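You operate a simulated robot arm through the tools that you are given. There is no shell and no other tool.

You are at the controls of a simulated robot arm. One attempt, no reset.

## Task
Plug in the gold arc in the grey fixture and switch the cream box on.
Fine: close both latches first; the black plug goes into the arc before you switch on; the arc lights up and stays in the fixture; the grey plug stays in the box.

The check looks at the end state, three seconds after you hand in, the way a careful person would. Anything else that was tipped, shoved, dropped, spilled or broken makes it a failure.

## Robot
A 7-joint arm with a three-finger gripper, fixed in place. Base frame: the origin is at the foot of the arm, x ahead of it, y to its left, z up; the work surface is at about z = 799. Readings come in mm, rad, newtons and seconds.
Its first joint turns from -2.897 to 2.897 rad. Payload 2.69 kg.
Tool frame: the origin (TCP) lies between the finger pads and is the grasp point; the fingertips stand 30 mm ahead of it; z points along the fingers, y is the line along which they close. The gripper opens to 128 mm. The gripper's body begins 117 mm behind the TCP.
Orientation is that of the tool frame in the base frame, as a unit quaternion [w, x, y, z]. With the fingers straight down and closing along the base's y, the tool's x points along the base's -x, its y along +y and its z along -z.

## Interface
- The arm moves only by the tool step_arm. Its argument "series" is text: rows parted by semicolons, each of 7 numbers parted by spaces: the shift along the tool's x, y, z in units of 20 mm (1.0 is 20 mm), then the turn, a rotation vector about the tool's x, y, z in units of 6 degrees (1.0 is 6 degrees), then the closure, from 0 (fully open) to 1 (shut). In form: tx ty tz wx wy wz gripper; .... A call has 1 to 20 rows; each row shifts and turns the commanded pose from where the row before left it, along the tool's axes as they then stand. A call with a number of a shift or a turn outside -1 to 1 is refused whole. Each row takes 0.2 s and may step no farther than 50 mm and 0.15 rad from the row before; otherwise, or with a gripper value out of range, the whole call is refused. A pose out of reach is approached as far as the arm can. The call stops where the force on the tool passes 60 N (or 10 N more than at its start, if that is more) or the arm is blocked; 0.2 s more then pass. Each finger halts on what it meets, pressing with about 28 N; the grip force reading is that of the motor and also rises with nothing between the fingers. The clock runs only during rows and for 0.2 s after the last one: add rows that do not move to give the fingers time. The reply holds the time, the measured pose of the TCP, the force on the tool along the base axes, the opening and the grip force, in the units named above and with some noise, with the torque about the TCP (base axes, N m) and any sound that the robot's microphone picked up.
- Cameras (640 x 400 px; columns grow to the right, rows downward): "scene" is fixed at [215.9, -656.6, 1534]; the picture's right is [0.75, -0.66, 0.00], its down [-0.36, -0.41, -0.84] and it looks along [0.55, 0.63, -0.54] (base axes); focal length 321 px, centre (320, 200). "wrist" rides on the gripper at [58, 54, -131] in the tool frame; the picture's right is [-0.68, 0.74, 0.00], its down [-0.62, -0.57, -0.55] and it looks along [-0.40, -0.37, 0.84] (tool axes); focal length 234 px, centre (320, 200).
- camera(camera): a new picture of that camera. No time passes.
- slide_trunk(by): slides the trunk up (or, below 0, down) by that many mm; the arm rides with it, the base frame stays. It gives what a move gives, with no picture.
- locate(camera, pixels): for up to 12 pixels [column, row] of the newest picture of that camera ("zoom" is the newest enlarged one), the place [x, y, z] in the base frame of the surface seen there, good to about 2 mm, but the place of the scene camera against the robot may be out by one fixed shift of up to 12 mm in any direction. No time passes.
- enlarge(camera, box): a new picture of the part [left, top, right, bottom] of that camera's present view, enlarged. No time passes.
- sign_off(): hands the job in; it is judged then, once.

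Leave the gripper open and the arm clear of the work at the hand-in unless told otherwise.

The tools are called as name(argument=value, ...) on one line, values as JSON. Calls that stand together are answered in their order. step_arm: Moves the arm, as the interface text tells. Its arguments: {"type":"object","properties":{"series":{"type":"string"}},"required":["series"]} The other tools are called the same way: slide_trunk (by) slides the trunk up or down; camera (camera) takes a picture; locate (camera, pixels) gives the place of the surface under pixels of a picture; enlarge (camera, box) takes an enlarged picture of a part of a camera's view; sign_off () hands the job in.

At the start:

```text
time_s: 0.0
tcp_pos: [709.1, 337.8, 1146.8]
tool_rot: [0.001, 0.0, 1.0, 0.001]
contact_force: [0.2, -1.0, 0.1]
ft_torque: [0.0, 0.0, 0.03]
finger_gap: 127.9
gripper_force: 0.1
trunk travel left (down, up): [-150.0, 200.0]
```

scene: 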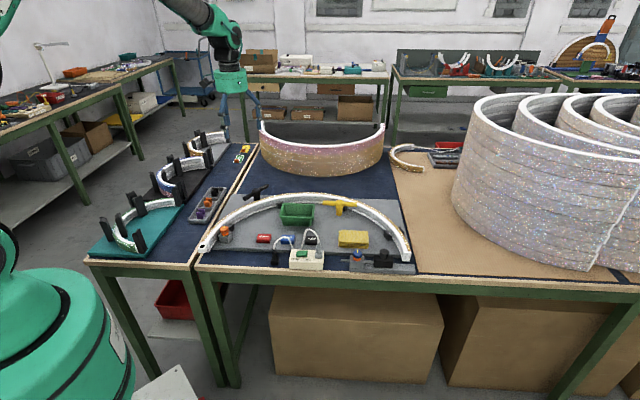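
wrist: 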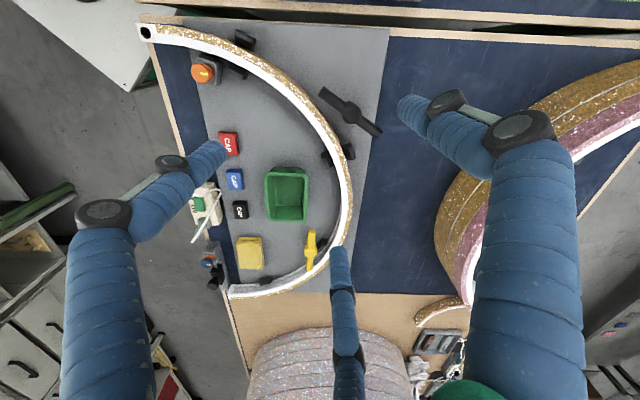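

I see the gold arc on a grey board in front, a cream box at about scene (307,258), and grey clamps with coloured knobs. I'll look closer at several parts first.

enlarge(camera="scene", box=[190, 180, 430, 280])

enlarge(camera="wrist", box=[130, 10, 400, 310])

enlarge(camera="scene", box=[260, 215, 340, 275])

```text
2.67 times, centred on (310, 230) of scene
```

zoom: 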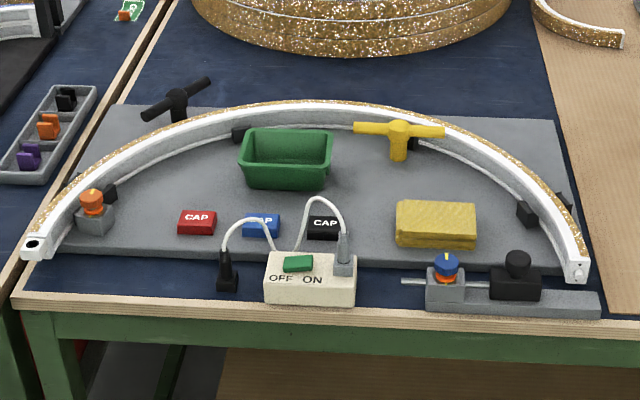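

```text
1.33 times, centred on (265, 160) of wrist
```

zoom: 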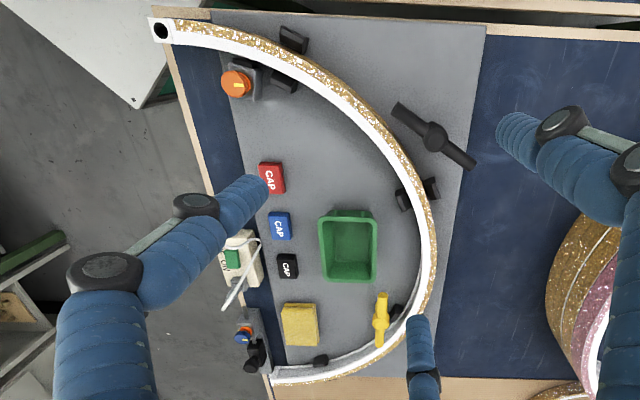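

```text
6.67 times, centred on (300, 245) of scene
```

zoom: 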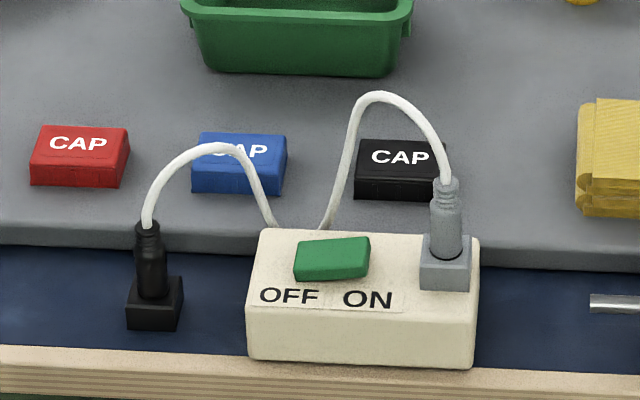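

Next I need close views of the candidate latches (black T-handle, yellow T-handle, orange knob, blue/black knob unit) and the arc ends.

enlarge(camera="scene", box=[336, 235, 424, 290])

enlarge(camera="scene", box=[190, 215, 254, 265])

enlarge(camera="scene", box=[236, 170, 300, 230])

enlarge(camera="scene", box=[310, 190, 374, 250])

enlarge(camera="wrist", box=[130, 10, 270, 110])

enlarge(camera="wrist", box=[180, 170, 340, 310])

```text
7.27 times, centred on (380, 262) of scene
```

zoom: 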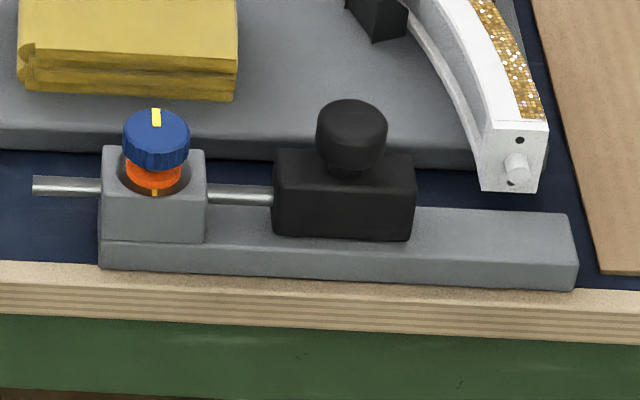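

```text
8.00 times, centred on (222, 240) of scene
```

zoom: 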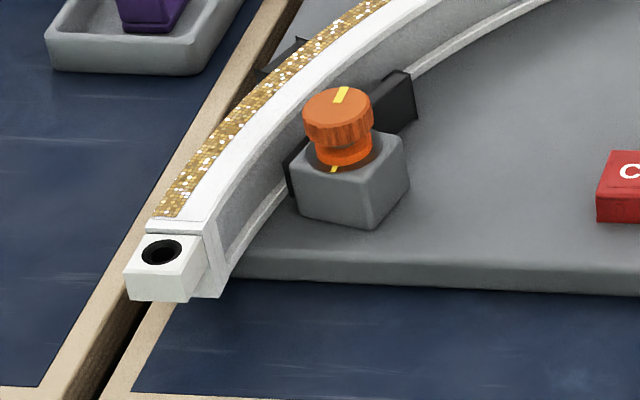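

```text
6.67 times, centred on (268, 200) of scene
```

zoom: 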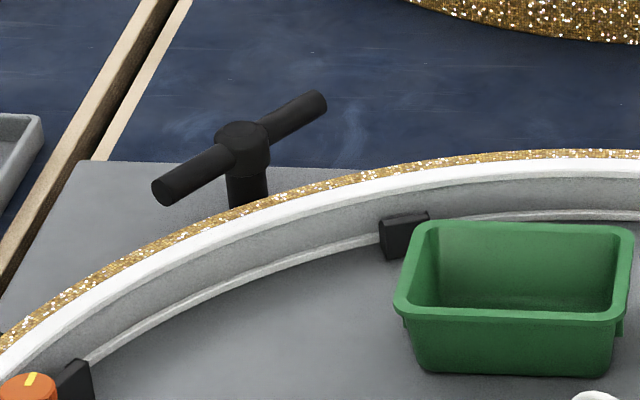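

```text
6.67 times, centred on (342, 220) of scene
```

zoom: 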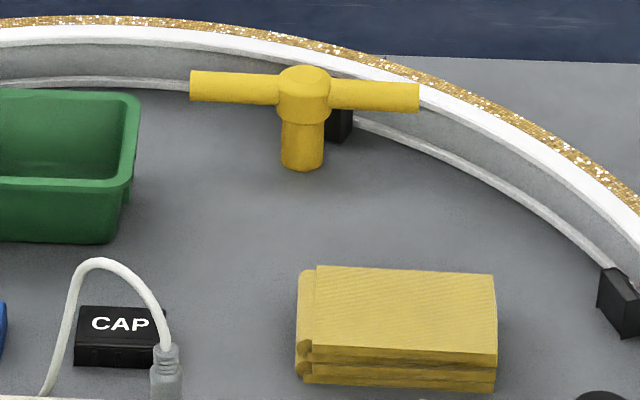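

```text
4.00 times, centred on (200, 60) of wrist
```

zoom: 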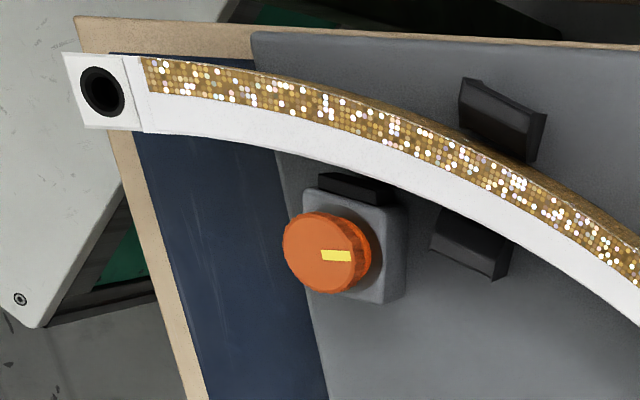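

```text
2.86 times, centred on (260, 240) of wrist
```

zoom: 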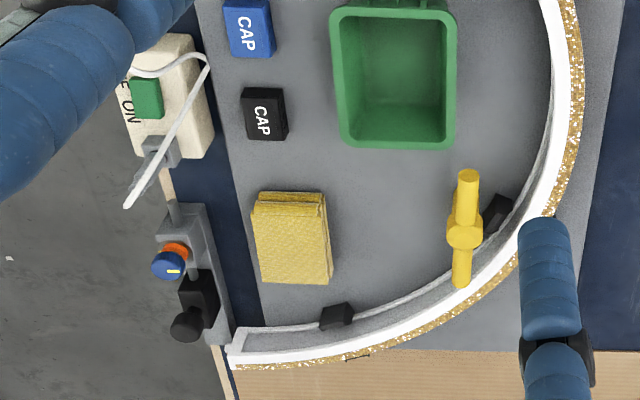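

Now I'll get rough 3D positions of the parts from the scene view: T-handles' ends and hubs, knobs, box rocker, black plug, and arc socket.

camera(camera="scene")

locate(camera="scene", pixels=[[254, 198], [266, 186], [260, 191], [330, 203], [351, 205], [340, 202], [224, 229], [357, 252], [384, 253], [302, 254], [275, 249], [203, 247]])

locate(camera="wrist", pixels=[[322, 93], [379, 132], [350, 112], [312, 233], [307, 268], [310, 250], [203, 73], [207, 262], [213, 283], [200, 204], [147, 31], [200, 60]])

```text
taken
```

scene: 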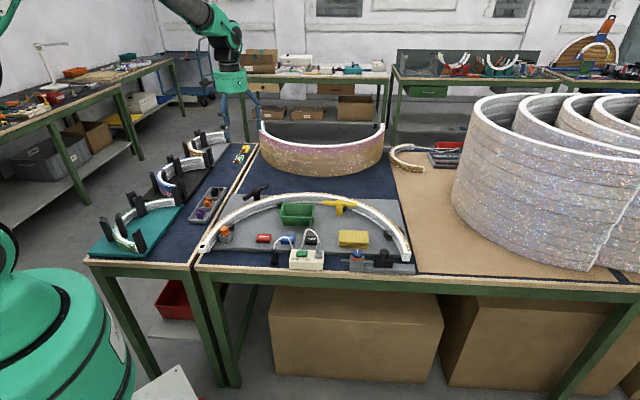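

```text
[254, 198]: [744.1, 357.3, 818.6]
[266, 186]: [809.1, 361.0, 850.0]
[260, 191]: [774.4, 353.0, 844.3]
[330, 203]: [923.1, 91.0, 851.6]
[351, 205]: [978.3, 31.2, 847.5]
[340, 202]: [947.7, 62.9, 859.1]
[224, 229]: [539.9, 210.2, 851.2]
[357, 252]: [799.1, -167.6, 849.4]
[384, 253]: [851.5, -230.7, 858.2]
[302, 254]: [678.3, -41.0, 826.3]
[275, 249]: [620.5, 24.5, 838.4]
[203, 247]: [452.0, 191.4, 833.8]
```

```text
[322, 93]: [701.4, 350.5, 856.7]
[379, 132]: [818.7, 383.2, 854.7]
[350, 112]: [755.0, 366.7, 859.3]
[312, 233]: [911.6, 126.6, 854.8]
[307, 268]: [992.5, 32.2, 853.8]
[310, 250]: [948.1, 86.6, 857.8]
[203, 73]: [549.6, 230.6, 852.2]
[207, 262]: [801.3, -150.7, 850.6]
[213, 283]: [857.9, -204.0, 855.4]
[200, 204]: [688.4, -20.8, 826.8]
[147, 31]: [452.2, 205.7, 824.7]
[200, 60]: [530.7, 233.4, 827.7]
```

The zoom seems to show real detail, so I'll zoom further from the current pose: the orange knob, the T-handles and the right-hand unit. I'll also locate arc-top and pad heights.

enlarge(camera="wrist", box=[185, 45, 225, 95])

enlarge(camera="wrist", box=[190, 235, 250, 305])

enlarge(camera="wrist", box=[280, 215, 360, 285])

enlarge(camera="wrist", box=[310, 75, 390, 175])

locate(camera="wrist", pixels=[[345, 210], [335, 150], [326, 152], [241, 40], [236, 68], [212, 78], [325, 265], [300, 275], [330, 130], [250, 70], [345, 300], [299, 262]])

```text
8.00 times, centred on (205, 70) of wrist
```

zoom: 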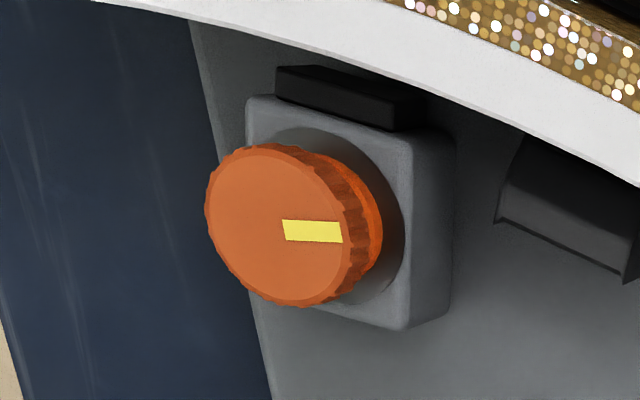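

```text
5.71 times, centred on (220, 270) of wrist
```

zoom: 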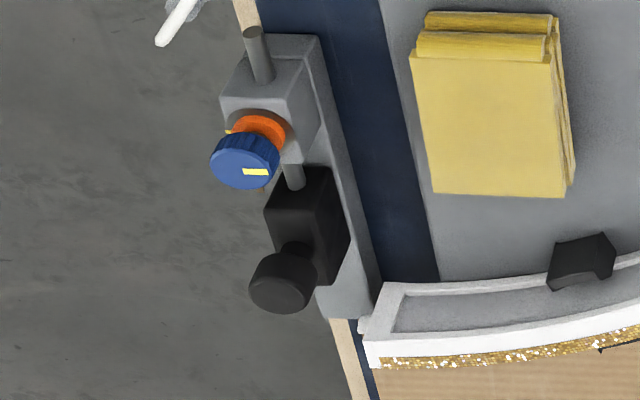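

```text
5.71 times, centred on (320, 250) of wrist
```

zoom: 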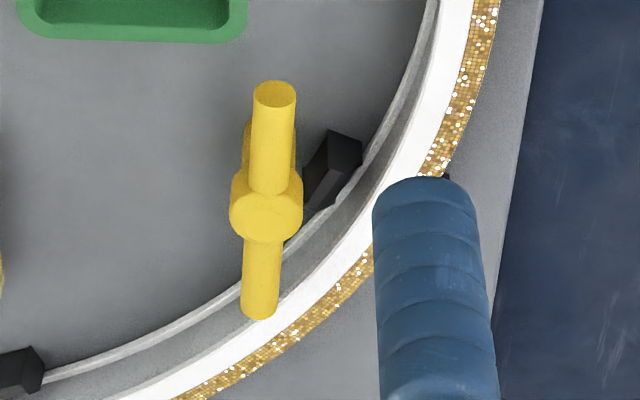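

```text
4.00 times, centred on (350, 125) of wrist
```

zoom: 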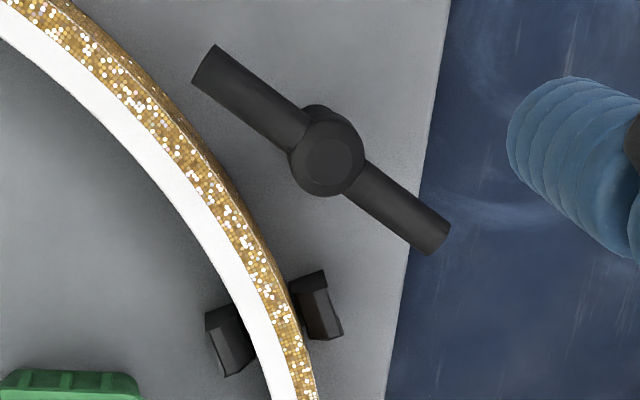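

```text
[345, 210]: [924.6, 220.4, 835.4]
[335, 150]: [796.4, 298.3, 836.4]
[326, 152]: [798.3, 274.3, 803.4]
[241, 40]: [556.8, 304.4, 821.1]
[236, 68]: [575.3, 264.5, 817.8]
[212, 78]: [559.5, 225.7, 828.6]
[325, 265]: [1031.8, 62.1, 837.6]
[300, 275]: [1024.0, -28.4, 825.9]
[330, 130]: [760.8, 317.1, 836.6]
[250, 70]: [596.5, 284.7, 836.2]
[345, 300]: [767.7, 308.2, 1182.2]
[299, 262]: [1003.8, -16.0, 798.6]
```

The T-handles' bars (z≈855) stand just above the arc top (z≈836), so they could be swing latches, but the knobs may be as well. I'll look at the neighbouring fixtures for reference and at details from the scene camera.

enlarge(camera="scene", box=[85, 120, 255, 260])

enlarge(camera="scene", box=[390, 10, 640, 170])

enlarge(camera="scene", box=[340, 240, 420, 280])

enlarge(camera="scene", box=[210, 215, 240, 250])

locate(camera="wrist", pixels=[[340, 254], [345, 340], [202, 50], [203, 57], [207, 55], [228, 280], [229, 296], [213, 270], [208, 240], [195, 238], [224, 283], [235, 300]])

```text
2.86 times, centred on (170, 190) of scene
```

zoom: 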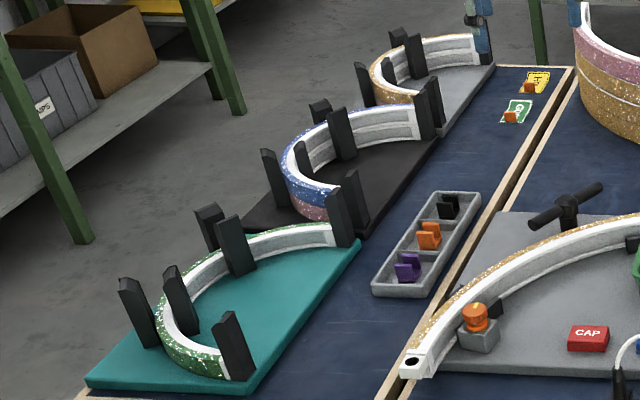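

```text
2.50 times, centred on (515, 90) of scene
```

zoom: 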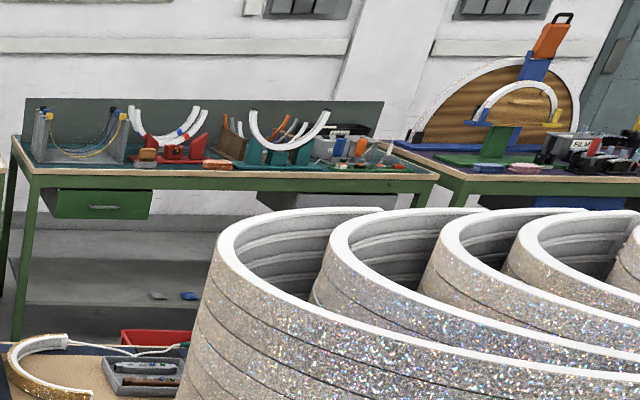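

```text
8.00 times, centred on (380, 260) of scene
```

zoom: 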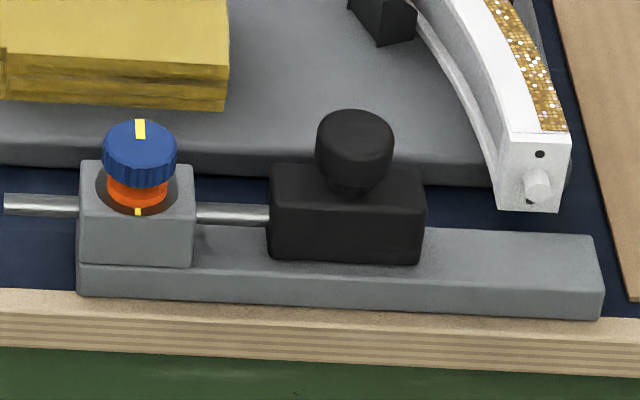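

```text
11.43 times, centred on (225, 232) of scene
```

zoom: 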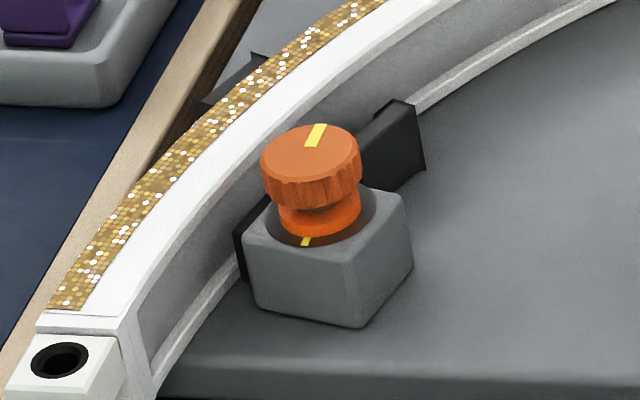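

```text
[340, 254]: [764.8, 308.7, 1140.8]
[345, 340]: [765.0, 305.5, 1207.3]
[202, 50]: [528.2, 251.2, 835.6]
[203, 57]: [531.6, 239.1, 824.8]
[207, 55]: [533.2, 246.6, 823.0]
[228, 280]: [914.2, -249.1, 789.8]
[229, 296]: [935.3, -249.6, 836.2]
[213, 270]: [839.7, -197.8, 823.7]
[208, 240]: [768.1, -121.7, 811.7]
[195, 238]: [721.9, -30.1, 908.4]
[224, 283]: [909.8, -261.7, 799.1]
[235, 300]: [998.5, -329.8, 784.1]
```

There's a third item near the gripper at around (765,308,1141). I'll check whether it is part of the gripper, then move for close views.

enlarge(camera="scene", box=[180, 50, 300, 150])

step_arm(series="1 0 0 0 0 0 0; 1 0 0.5 0 0 0 0; 1 0 0.5 0 0 0 0; 1 0 0.5 0 0 0 0; 1 0 0.5 0 0 0 0; 1 0 0.5 0 0 0 0; 1 0 0.5 0 0 0 0; 1 0 0.5 0 0 0 0; 1 0 0.5 0 0 0 0; 1 0 0.5 0 0 0 0; 1 0 0.5 0 0 0 0")

camera(camera="wrist")

```text
4.00 times, centred on (240, 100) of scene
```

zoom: 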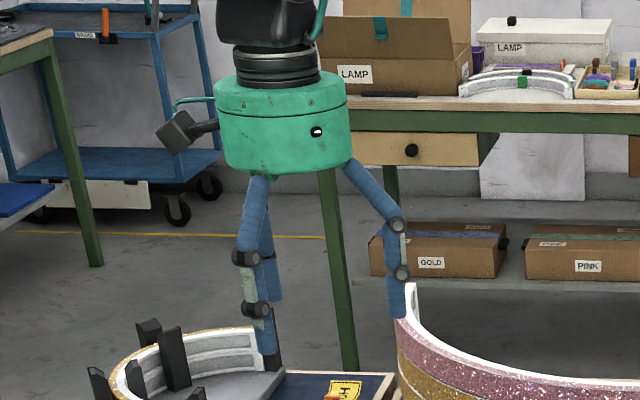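

```text
time_s: 2.4
tcp_pos: [488.6, 338.2, 1045.8]
tool_rot: [-0.001, 0.0, 1.0, 0.0]
contact_force: [0.4, -0.5, -0.1]
ft_torque: [0.0, 0.0, 0.01]
finger_gap: 128.0
gripper_force: 0.1
trunk travel left (down, up): [-150.0, 200.0]
```

```text
taken
```

wrist: 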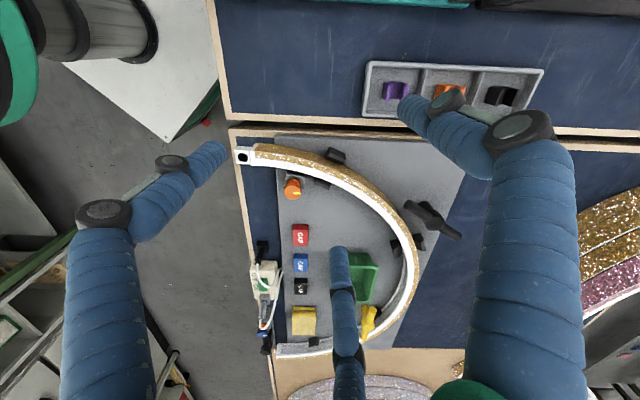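

The gripper has a third, rigid-looking finger at base +57 mm x from the TCP. I must keep it clear. From here I zoom on the orange knob (292,188), the black T (432,218), the socket (243,157) and the box (265,275).

enlarge(camera="wrist", box=[270, 160, 330, 210])

enlarge(camera="wrist", box=[380, 180, 470, 260])

enlarge(camera="wrist", box=[235, 225, 325, 360])

enlarge(camera="wrist", box=[345, 280, 425, 350])

enlarge(camera="wrist", box=[225, 135, 285, 175])

```text
8.00 times, centred on (300, 185) of wrist
```

zoom: 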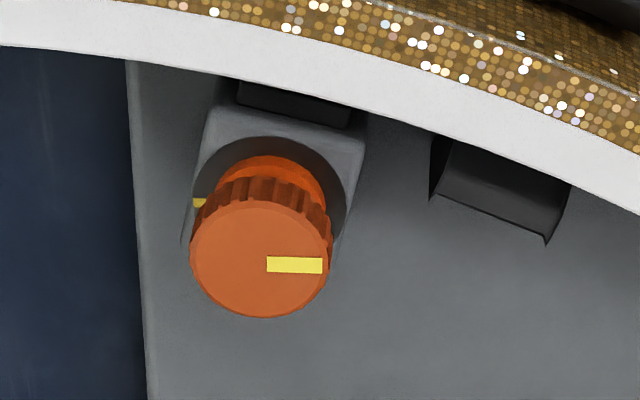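

```text
5.00 times, centred on (425, 220) of wrist
```

zoom: 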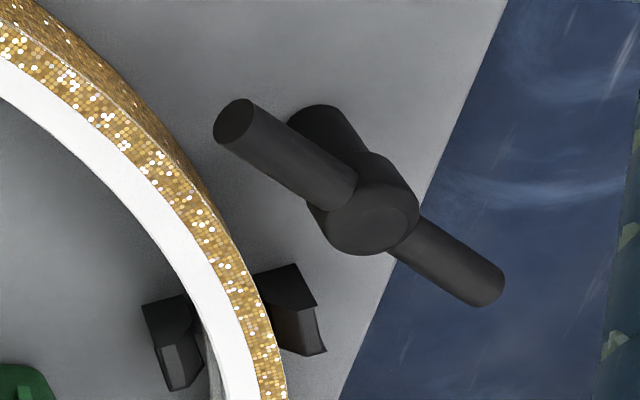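

```text
2.96 times, centred on (280, 292) of wrist
```

zoom: 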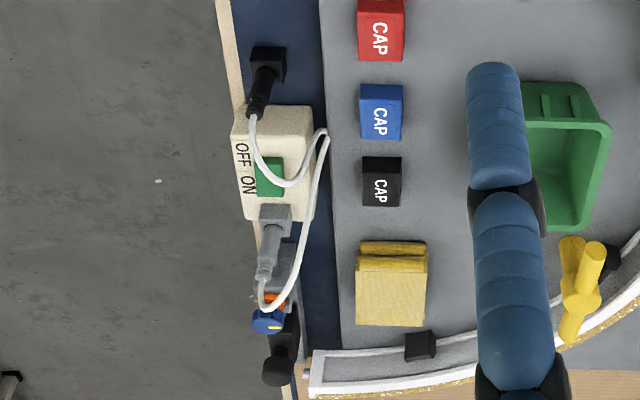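

```text
5.71 times, centred on (385, 315) of wrist
```

zoom: 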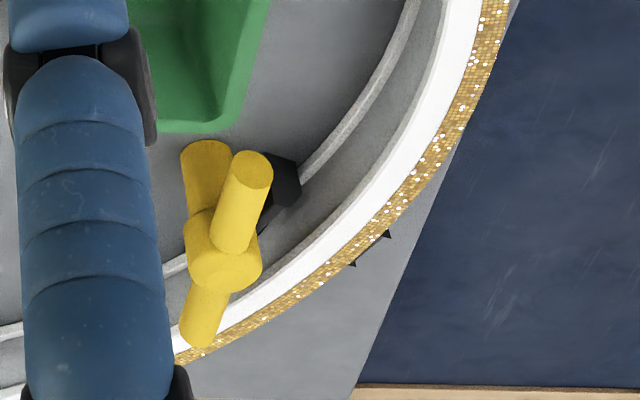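

```text
10.00 times, centred on (255, 155) of wrist
```

zoom: 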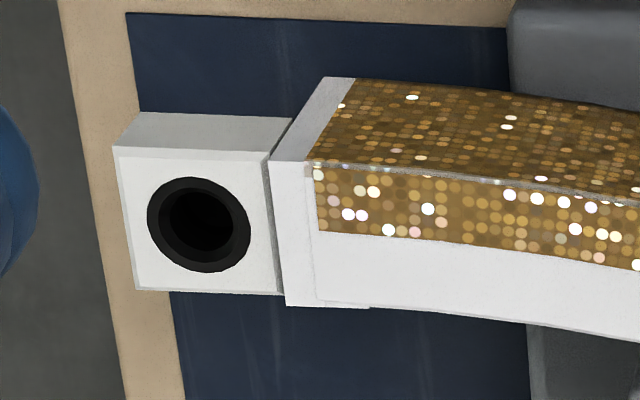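

The knob housing has a fixed yellow mark opposite the knob's own mark, and a black tongue on the arc side. Next I'll view the right-hand unit and the arc's right end more closely. First I move up a bit and across, staying high (z≥1040).

step_arm(series="-0.6 -1 0 0 0 0 0; -0.6 -1 0 0 0 0 0; -0.6 -1 0 0 0 0 0; -0.6 -1 0 0 0 0 0; -0.6 -1 0 0 0 0 0; -0.6 -1 0 0 0 0 0; -0.6 -1 0 0 0 0 0; -0.6 -1 0 0 0 0 0; -0.6 -1 0 0 0 0 0; -0.6 -1 0 0 0 0 0; -0.6 -1 0 0 0 0 0; -0.6 -1 0 0 0 0 0; -0.6 -1 0 0 0 0 0; -0.6 -1 0 0 0 0 0; -0.6 -1 0 0 0 0 0; -0.6 -1 0 0 0 0 0; -0.6 -1 0 0 0 0 0; -0.6 -1 0 0 0 0 0; -0.6 -1 0 0 0 0 0; -0.6 -1 0 0 0 0 0")

camera(camera="wrist")

```text
time_s: 6.6
tcp_pos: [729.5, -62.6, 1047.2]
tool_rot: [0.0, 0.0, 1.0, -0.001]
contact_force: [-0.3, 0.0, 0.7]
ft_torque: [-0.02, 0.01, -0.02]
finger_gap: 127.9
gripper_force: 0.1
trunk travel left (down, up): [-150.0, 200.0]
```

```text
taken
```

wrist: 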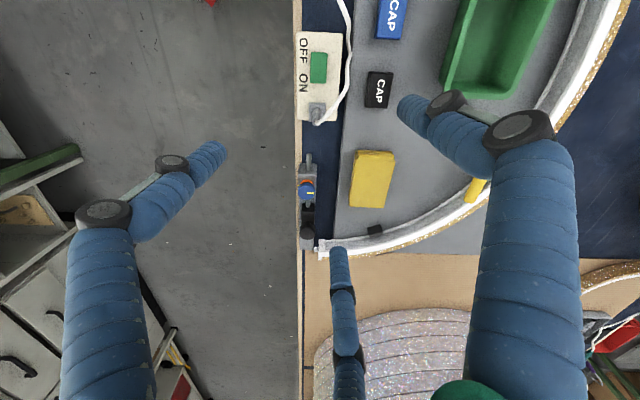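

enlarge(camera="wrist", box=[285, 140, 345, 265])

enlarge(camera="wrist", box=[290, 180, 350, 260])

enlarge(camera="wrist", box=[285, 20, 355, 130])

locate(camera="wrist", pixels=[[307, 191], [307, 232], [309, 158], [313, 172], [313, 218], [305, 205], [322, 245], [319, 67], [317, 108], [330, 246], [335, 36], [313, 233]])

```text
3.20 times, centred on (315, 202) of wrist
```

zoom: 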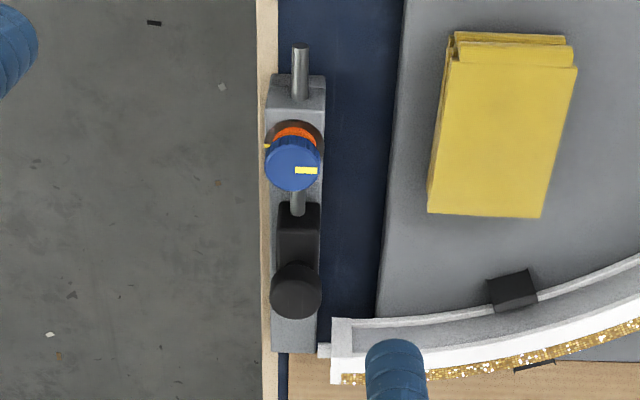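

```text
5.00 times, centred on (320, 220) of wrist
```

zoom: 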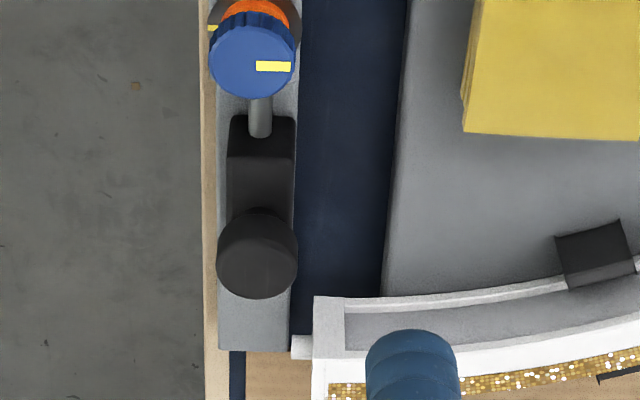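

```text
3.64 times, centred on (320, 75) of wrist
```

zoom: 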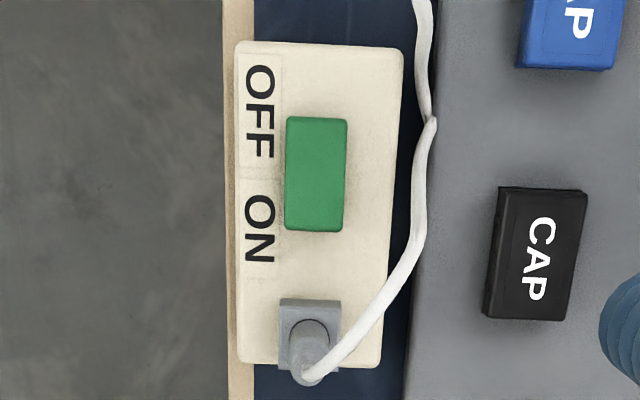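

```text
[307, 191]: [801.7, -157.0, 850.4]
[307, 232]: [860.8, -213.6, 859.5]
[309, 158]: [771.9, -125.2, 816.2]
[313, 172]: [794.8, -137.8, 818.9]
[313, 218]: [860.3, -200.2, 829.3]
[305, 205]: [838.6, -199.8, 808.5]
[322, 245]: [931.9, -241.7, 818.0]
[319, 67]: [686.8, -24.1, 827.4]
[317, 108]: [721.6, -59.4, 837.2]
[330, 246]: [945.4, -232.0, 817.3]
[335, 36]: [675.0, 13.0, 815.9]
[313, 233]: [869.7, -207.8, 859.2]
```

The right unit shows a slider on a rail beside the arc's end. I want to see it from another direction, so I'll translate to about (843,-292,960) and yaw the tool 90° (base +).

step_arm(series="-0.47 -0.96 0.3 0 0 0 0; -0.47 -0.96 0.3 0 0 0 0; -0.47 -0.96 0.3 0 0 0 0; -0.47 -0.96 0.3 0 0 0 0; -0.47 -0.96 0.3 0 0 0 0; -0.47 -0.96 0.3 0 0 0 0; -0.47 -0.96 0.3 0 0 0 0; -0.47 -0.96 0.3 0 0 0 0; -0.47 -0.96 0.3 0 0 0 0; -0.47 -0.96 0.3 0 0 0 0; -0.47 -0.96 0.3 0 0 0 0; -0.47 -0.96 0.3 0 0 0 0")

step_arm(series="0 0 0 0 0 -1 0; 0 0 0 0 0 -1 0; 0 0 0 0 0 -1 0; 0 0 0 0 0 -1 0; 0 0 0 0 0 -1 0; 0 0 0 0 0 -1 0; 0 0 0 0 0 -1 0; 0 0 0 0 0 -1 0; 0 0 0 0 0 -1 0; 0 0 0 0 0 -1 0; 0 0 0 0 0 -1 0; 0 0 0 0 0 -1 0; 0 0 0 0 0 -1 0; 0 0 0 0 0 -1 0; 0 0 0 0 0 -1 0")

camera(camera="wrist")

```text
time_s: 9.2
tcp_pos: [841.9, -293.0, 975.1]
tool_rot: [0.0, 0.0, 1.0, 0.0]
contact_force: [-0.8, 0.6, -0.3]
ft_torque: [-0.02, -0.01, 0.01]
finger_gap: 128.0
gripper_force: 0.1
trunk travel left (down, up): [-150.0, 200.0]
```

```text
time_s: 12.4
tcp_pos: [841.8, -292.6, 974.6]
tool_rot: [0.0, 0.708, -0.707, 0.001]
contact_force: [-0.6, 0.5, 0.0]
ft_torque: [0.04, 0.0, 0.02]
finger_gap: 128.0
gripper_force: 0.0
trunk travel left (down, up): [-150.0, 200.0]
```

```text
taken
```

wrist: 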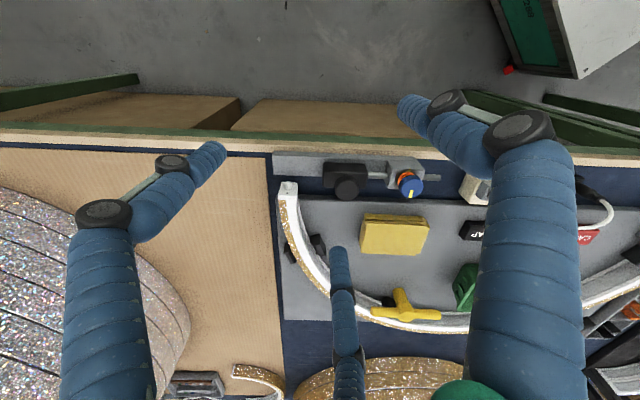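

enlarge(camera="wrist", box=[265, 140, 445, 250])

enlarge(camera="wrist", box=[350, 270, 450, 335])

enlarge(camera="wrist", box=[265, 170, 325, 220])

locate(camera="wrist", pixels=[[374, 312], [440, 317], [408, 308], [402, 291], [411, 187], [346, 190], [345, 165], [288, 187], [292, 240], [310, 275], [278, 158], [420, 325]])

```text
3.56 times, centred on (355, 195) of wrist
```

zoom: 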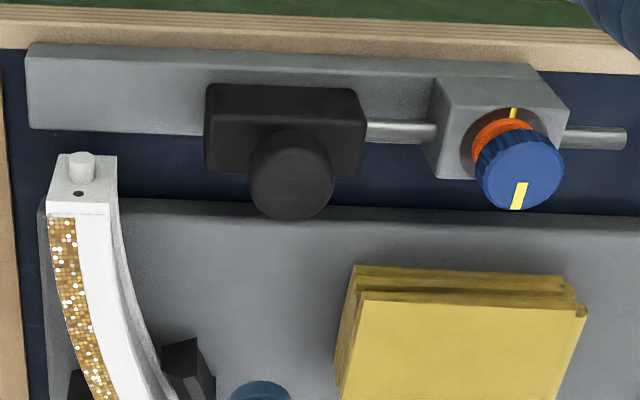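

```text
6.15 times, centred on (400, 302) of wrist
```

zoom: 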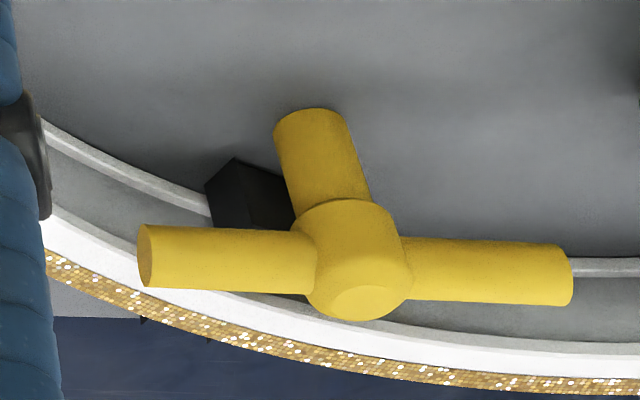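

```text
8.00 times, centred on (295, 195) of wrist
```

zoom: 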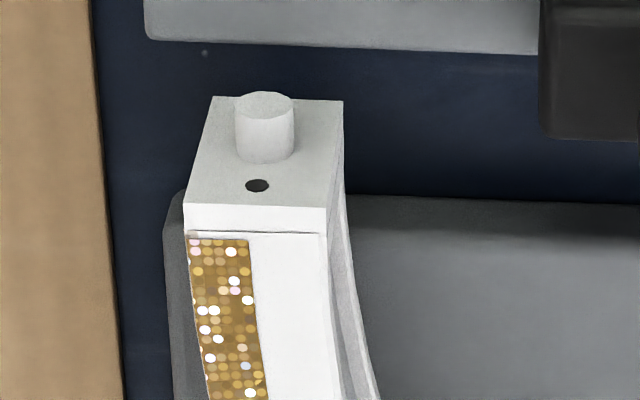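

```text
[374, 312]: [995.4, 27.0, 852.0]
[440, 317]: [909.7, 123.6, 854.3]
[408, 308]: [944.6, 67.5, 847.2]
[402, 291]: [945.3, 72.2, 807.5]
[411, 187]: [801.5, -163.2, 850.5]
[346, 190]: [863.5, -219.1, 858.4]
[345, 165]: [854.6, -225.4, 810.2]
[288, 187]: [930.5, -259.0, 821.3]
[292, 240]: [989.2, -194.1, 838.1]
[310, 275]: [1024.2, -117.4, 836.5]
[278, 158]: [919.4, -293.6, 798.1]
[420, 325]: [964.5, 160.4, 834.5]
```

The bars' reach relative to the arc matters. I'll measure the arc's cross-section (inner and outer edges) and the T hubs using the zoom.

enlarge(camera="wrist", box=[350, 270, 450, 335])

locate(camera="zoom", pixels=[[80, 130], [75, 225], [72, 250], [80, 290], [600, 265], [600, 338], [600, 350], [600, 372], [600, 394], [310, 115], [350, 300], [250, 200]])

locate(camera="zoom", pixels=[[150, 285], [148, 230], [565, 250], [565, 300], [275, 140], [345, 112], [325, 130], [300, 200], [340, 140], [330, 320], [400, 270], [320, 230]])

```text
6.15 times, centred on (400, 302) of wrist
```

zoom: 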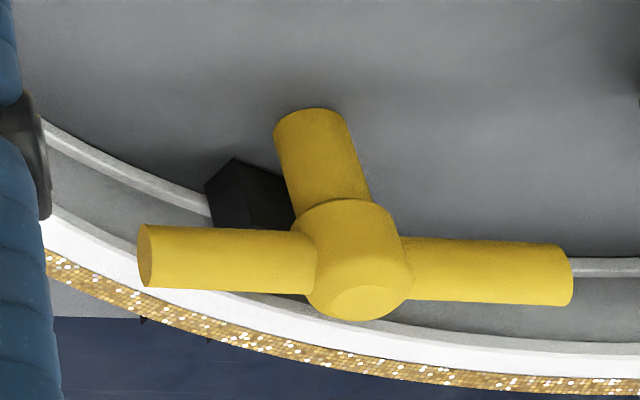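

```text
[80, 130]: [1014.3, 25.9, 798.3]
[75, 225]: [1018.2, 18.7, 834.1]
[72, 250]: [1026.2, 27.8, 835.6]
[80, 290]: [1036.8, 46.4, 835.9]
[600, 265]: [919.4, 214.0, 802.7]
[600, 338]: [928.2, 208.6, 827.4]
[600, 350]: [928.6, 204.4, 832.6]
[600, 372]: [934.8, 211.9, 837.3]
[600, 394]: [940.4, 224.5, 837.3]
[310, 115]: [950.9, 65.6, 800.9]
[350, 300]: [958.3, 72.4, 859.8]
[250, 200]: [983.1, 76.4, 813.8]
```

```text
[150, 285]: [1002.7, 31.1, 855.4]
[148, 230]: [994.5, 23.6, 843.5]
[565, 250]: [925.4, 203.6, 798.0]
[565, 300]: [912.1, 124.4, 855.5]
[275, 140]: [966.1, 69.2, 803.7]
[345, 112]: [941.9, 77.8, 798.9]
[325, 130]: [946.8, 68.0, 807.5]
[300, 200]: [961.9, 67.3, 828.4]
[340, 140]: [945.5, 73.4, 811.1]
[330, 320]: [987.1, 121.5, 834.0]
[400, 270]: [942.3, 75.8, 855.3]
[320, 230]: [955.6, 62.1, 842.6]
```

Measured: the arc's radius is 305–329 mm about (716,-17). Both T-bars stand about 69° from radial, with their undersides level with the arc's top. That fits swing-over latches, currently open. The T-handle latches should close by turning each one about 69° until its bar crosses the arc.

I'll shut the fingers and travel to the yellow one at a safe height, then check the view.

step_arm(series="-1 -0.24 0 0 0 0 1; -1 -0.24 0 0 0 0 1; -1 -0.24 0 0 0 0 1; -1 -0.24 0 0 0 0 1; -1 -0.24 0 0 0 0 1; -1 -0.24 0 0 0 0 1; -1 -0.24 0 0 0 0 1; -1 -0.24 0 0 0 0 1; -1 -0.24 0 0 0 0 1; -1 -0.24 0 0 0 0 1; -1 -0.24 0 0 0 0 1; -1 -0.24 0 0 0 0 1; -1 -0.24 0 0 0 0 1; -1 -0.24 0 0 0 0 1; -1 -0.24 0 0 0 0 1; -1 -0.24 0 0 0 0 1; -1 -0.24 0 0 0 0 1; -1 -0.24 0 0 0 0 1")

camera(camera="wrist")

camera(camera="scene")

```text
time_s: 16.2
tcp_pos: [928.1, 68.1, 974.8]
tool_rot: [-0.001, 0.707, -0.707, 0.001]
contact_force: [0.3, 0.7, -0.9]
ft_torque: [0.01, -0.02, -0.01]
finger_gap: 2.2
gripper_force: 28.0
trunk travel left (down, up): [-150.0, 200.0]
```

```text
taken
```

wrist: 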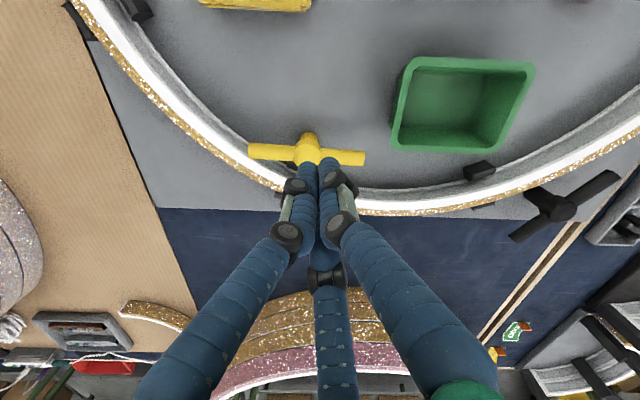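

```text
taken
```

scene: 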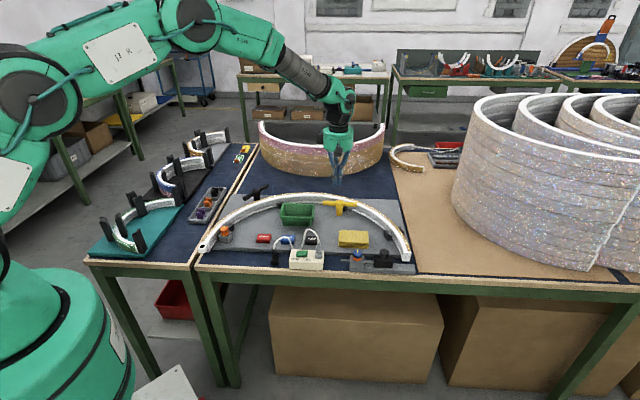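

The fingers are shut and the third finger also comes in. I'll recheck the yellow T's position, the ring behind it, the bin, and both T-bars.

locate(camera="wrist", pixels=[[252, 152], [361, 158], [306, 155], [300, 300], [300, 345], [280, 315], [460, 62], [620, 175], [512, 238], [556, 205], [450, 152], [322, 178]])

```text
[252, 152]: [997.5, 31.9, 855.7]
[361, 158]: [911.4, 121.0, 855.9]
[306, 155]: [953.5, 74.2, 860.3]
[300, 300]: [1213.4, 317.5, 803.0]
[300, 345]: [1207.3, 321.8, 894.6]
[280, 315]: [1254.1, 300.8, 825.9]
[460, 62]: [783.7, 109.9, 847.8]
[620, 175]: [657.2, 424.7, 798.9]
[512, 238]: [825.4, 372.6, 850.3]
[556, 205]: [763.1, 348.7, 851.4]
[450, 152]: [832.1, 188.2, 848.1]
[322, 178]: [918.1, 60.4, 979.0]
```

The yellow hub is at (954,75) and its bar end at (911,121). I'll go to (940,130) and lower to TCP z≈872, so the tips are at about 842 beside the bar.

step_arm(series="-0.8 -0.15 0 0 0 0 1; -0.8 -0.15 0 0 0 0 1; -0.8 -0.15 0 0 0 0 1; -0.7 -0.15 0 0 0 0 1; 0 0 1 0 0 0 1; 0 0 1 0 0 0 1; 0 0 1 0 0 0 1; 0 0 0.8 0 0 0 1; 0 0 0.8 0 0 0 1; 0 0 0.5 0 0 0 1")

camera(camera="wrist")

enlarge(camera="scene", box=[300, 160, 390, 230])

```text
time_s: 18.4
tcp_pos: [939.5, 127.8, 872.4]
tool_rot: [0.0, 0.707, -0.707, 0.0]
contact_force: [-0.5, 0.6, 0.3]
ft_torque: [0.0, 0.01, 0.07]
finger_gap: 2.3
gripper_force: 27.6
trunk travel left (down, up): [-150.0, 200.0]
```

```text
taken
```

wrist: 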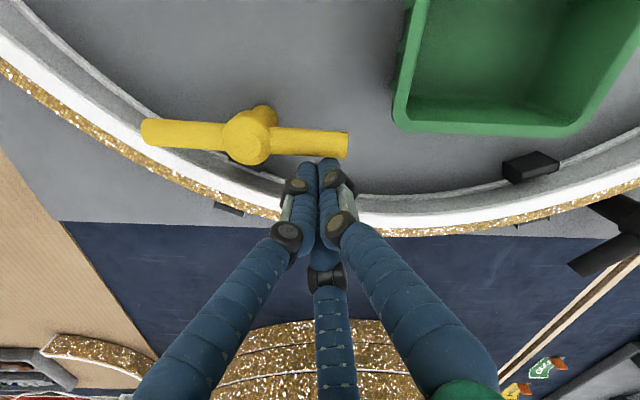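

```text
5.71 times, centred on (345, 195) of scene
```

zoom: 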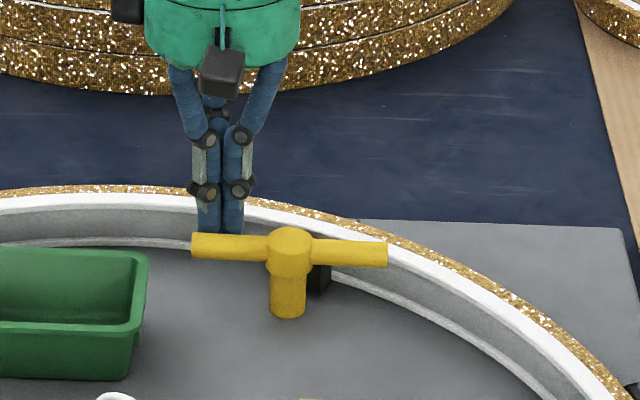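

The tips sit behind the yellow bar near its left end, and force is near zero. I'll push gently, about 15 mm toward (-x,-y), and read the force.

step_arm(series="0.14 0.14 0 0 0 0 1; 0.14 0.14 0 0 0 0 1; 0.14 0.14 0 0 0 0 1; 0.14 0.14 0 0 0 0 1")

camera(camera="wrist")

```text
time_s: 19.4
tcp_pos: [929.2, 117.9, 872.3]
tool_rot: [0.001, 0.708, -0.707, 0.0]
contact_force: [-0.7, -0.4, 0.2]
ft_torque: [-0.03, 0.03, 0.01]
finger_gap: 2.2
gripper_force: 28.0
trunk travel left (down, up): [-150.0, 200.0]
```

```text
taken
```

wrist: 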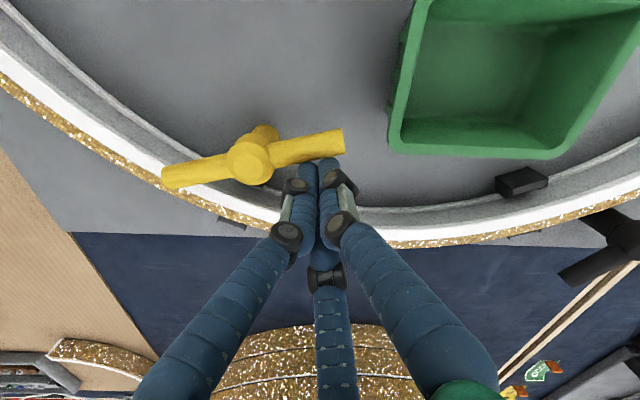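

The yellow handle turns on its post with little force, so it really is a latch. I'll continue along a 50 mm circle about the hub, and check partway.

step_arm(series="0.25 0.355 0 0 0 0 1; 0.31 0.31 0 0 0 0 1; 0.355 0.25 0 0 0 0 1; 0.395 0.185 0 0 0 0 1")

camera(camera="wrist")

```text
time_s: 20.4
tcp_pos: [906.6, 93.4, 871.8]
tool_rot: [-0.001, -0.707, 0.707, 0.0]
contact_force: [-0.3, 0.6, 0.1]
ft_torque: [0.01, 0.04, 0.01]
finger_gap: 2.1
gripper_force: 28.6
trunk travel left (down, up): [-150.0, 200.0]
```

```text
taken
```

wrist: 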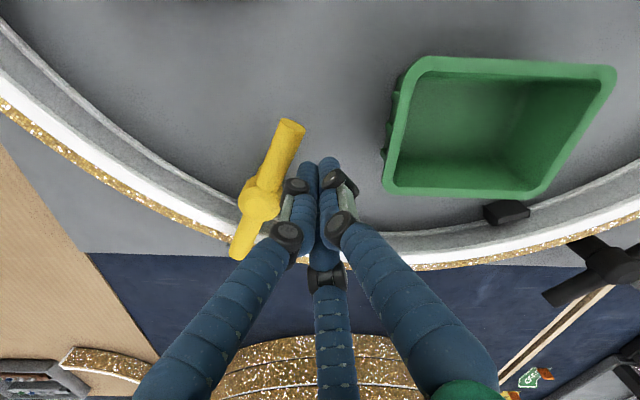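

locate(camera="wrist", pixels=[[290, 125], [238, 252], [258, 205], [247, 235], [275, 155]])

enlarge(camera="scene", box=[300, 180, 390, 240])

```text
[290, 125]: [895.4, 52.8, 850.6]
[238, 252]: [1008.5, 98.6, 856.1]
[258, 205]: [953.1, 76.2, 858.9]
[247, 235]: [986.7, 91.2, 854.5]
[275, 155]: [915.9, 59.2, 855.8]
```

```text
6.67 times, centred on (345, 210) of scene
```

zoom: 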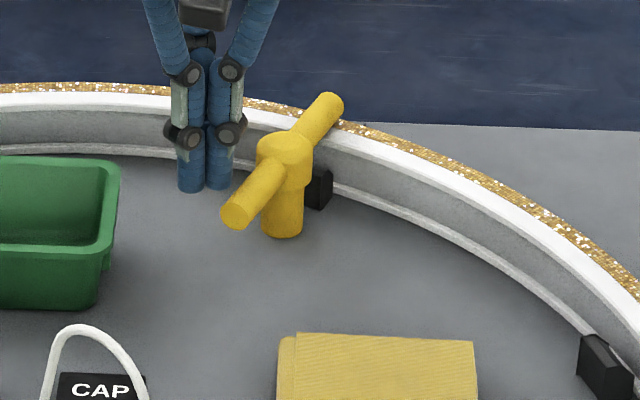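

The bar now points at 22°, and radial is 21°, so the yellow bar lies across the arc and swung home past my finger. I'll lift off and travel above the black T-handle's near side at about (809,350).

step_arm(series="0 0.2 -0.5 0 0 0 1; 0 0 -1 0 0 0 1; 0 0 -1 0 0 0 1; 0 0 -1 0 0 0 1; 0 0 -1 0 0 0 1; -0.987 0.36 0 0 0 0 1; -0.987 0.36 0 0 0 0 1; -0.987 0.36 0 0 0 0 1; -0.987 0.36 0 0 0 0 1; -0.987 0.36 0 0 0 0 1; -0.987 0.36 0 0 0 0 1; -0.987 0.36 0 0 0 0 1; -0.987 0.36 0 0 0 0 1; -0.987 0.36 0 0 0 0 1; -0.987 0.36 0 0 0 0 1; -0.987 0.36 0 0 0 0 1; -0.987 0.36 0 0 0 0 1; -0.987 0.36 0 0 0 0 1")

camera(camera="wrist")

enlarge(camera="scene", box=[220, 160, 400, 260])

```text
time_s: 24.2
tcp_pos: [808.3, 348.8, 962.7]
tool_rot: [0.001, 0.707, -0.707, 0.0]
contact_force: [0.3, 0.5, 0.0]
ft_torque: [0.05, -0.03, 0.02]
finger_gap: 2.1
gripper_force: 28.2
trunk travel left (down, up): [-150.0, 200.0]
```

```text
taken
```

wrist: 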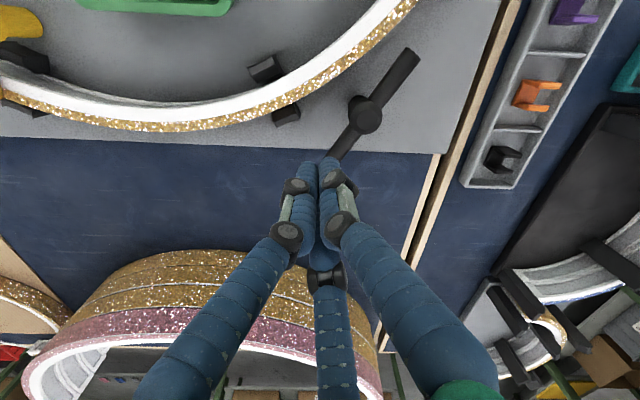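

```text
3.56 times, centred on (310, 210) of scene
```

zoom: 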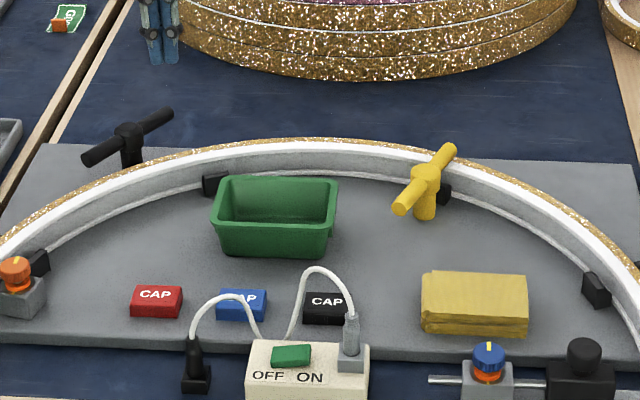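

locate(camera="wrist", pixels=[[412, 55], [364, 115], [345, 143], [395, 80], [332, 155], [290, 110], [270, 115]])

```text
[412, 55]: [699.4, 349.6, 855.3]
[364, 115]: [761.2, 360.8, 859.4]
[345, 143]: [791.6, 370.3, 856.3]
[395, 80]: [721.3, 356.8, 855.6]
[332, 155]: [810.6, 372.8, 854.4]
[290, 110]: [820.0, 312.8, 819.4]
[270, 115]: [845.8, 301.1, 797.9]
```

The black bar runs at about 12° about hub (760,363). I lower the shut fingers at (808,347) to TCP z≈872, on its front side.

step_arm(series="0.1 0 1 0 0 0 1; 0 0 1 0 0 0 1; 0 0 1 0 0 0 1; 0 0 0.8 0 0 0 1; 0 0 0.72 0 0 0 1")

camera(camera="wrist")

```text
time_s: 25.4
tcp_pos: [808.4, 346.3, 872.1]
tool_rot: [-0.001, 0.707, -0.707, 0.0]
contact_force: [-0.2, -0.6, 0.2]
ft_torque: [0.04, 0.0, -0.01]
finger_gap: 2.2
gripper_force: 27.6
trunk travel left (down, up): [-150.0, 200.0]
```

```text
taken
```

wrist: 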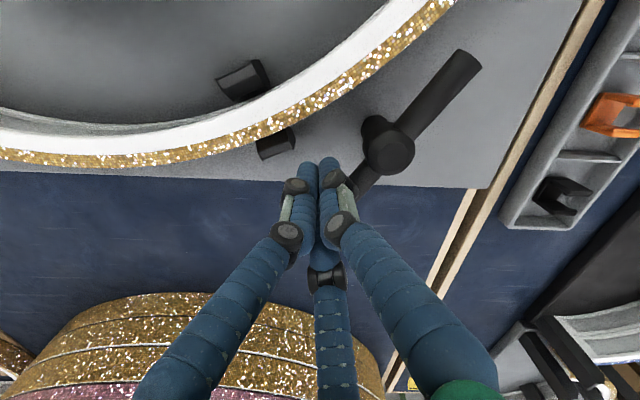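

step_arm(series="-0.43 -0.11 0 0 0 0 1; -0.445 -0.03 0 0 0 0 1; -0.44 0.045 0 0 0 0 1; -0.43 0.125 0 0 0 0 1")

camera(camera="wrist")

```text
time_s: 26.4
tcp_pos: [808.2, 380.9, 871.3]
tool_rot: [0.0, 0.707, -0.707, 0.0]
contact_force: [0.2, -0.1, 1.0]
ft_torque: [0.0, 0.02, -0.05]
finger_gap: 2.3
gripper_force: 28.0
trunk travel left (down, up): [-150.0, 200.0]
```

```text
taken
```

wrist: 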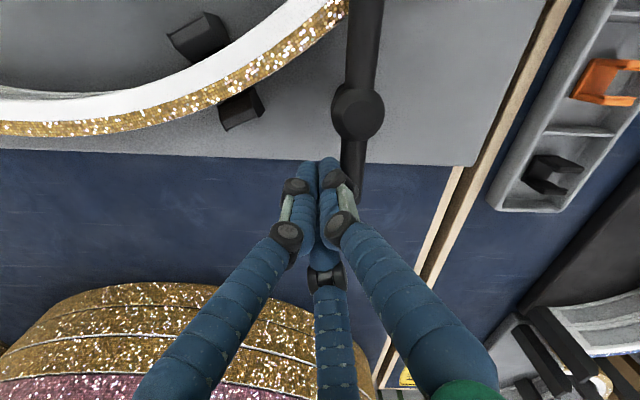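

It is turning freely. I'll continue the push in small steps.

step_arm(series="-0.4 0.195 0 0 0 0 1; -0.36 0.26 0 0 0 0 1")

camera(camera="wrist")

enlarge(camera="scene", box=[220, 160, 310, 220])

```text
time_s: 27.0
tcp_pos: [799.2, 396.1, 871.4]
tool_rot: [0.0, 0.707, -0.707, 0.001]
contact_force: [-0.2, 0.5, -0.2]
ft_torque: [-0.04, 0.01, 0.04]
finger_gap: 2.1
gripper_force: 27.8
trunk travel left (down, up): [-150.0, 200.0]
```

```text
taken
```

wrist: 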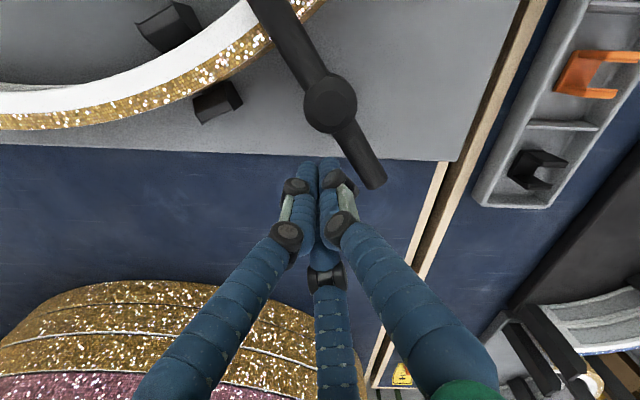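

```text
6.67 times, centred on (265, 190) of scene
```

zoom: 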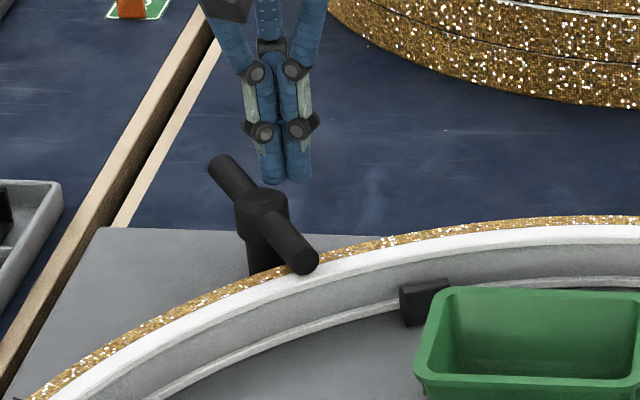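

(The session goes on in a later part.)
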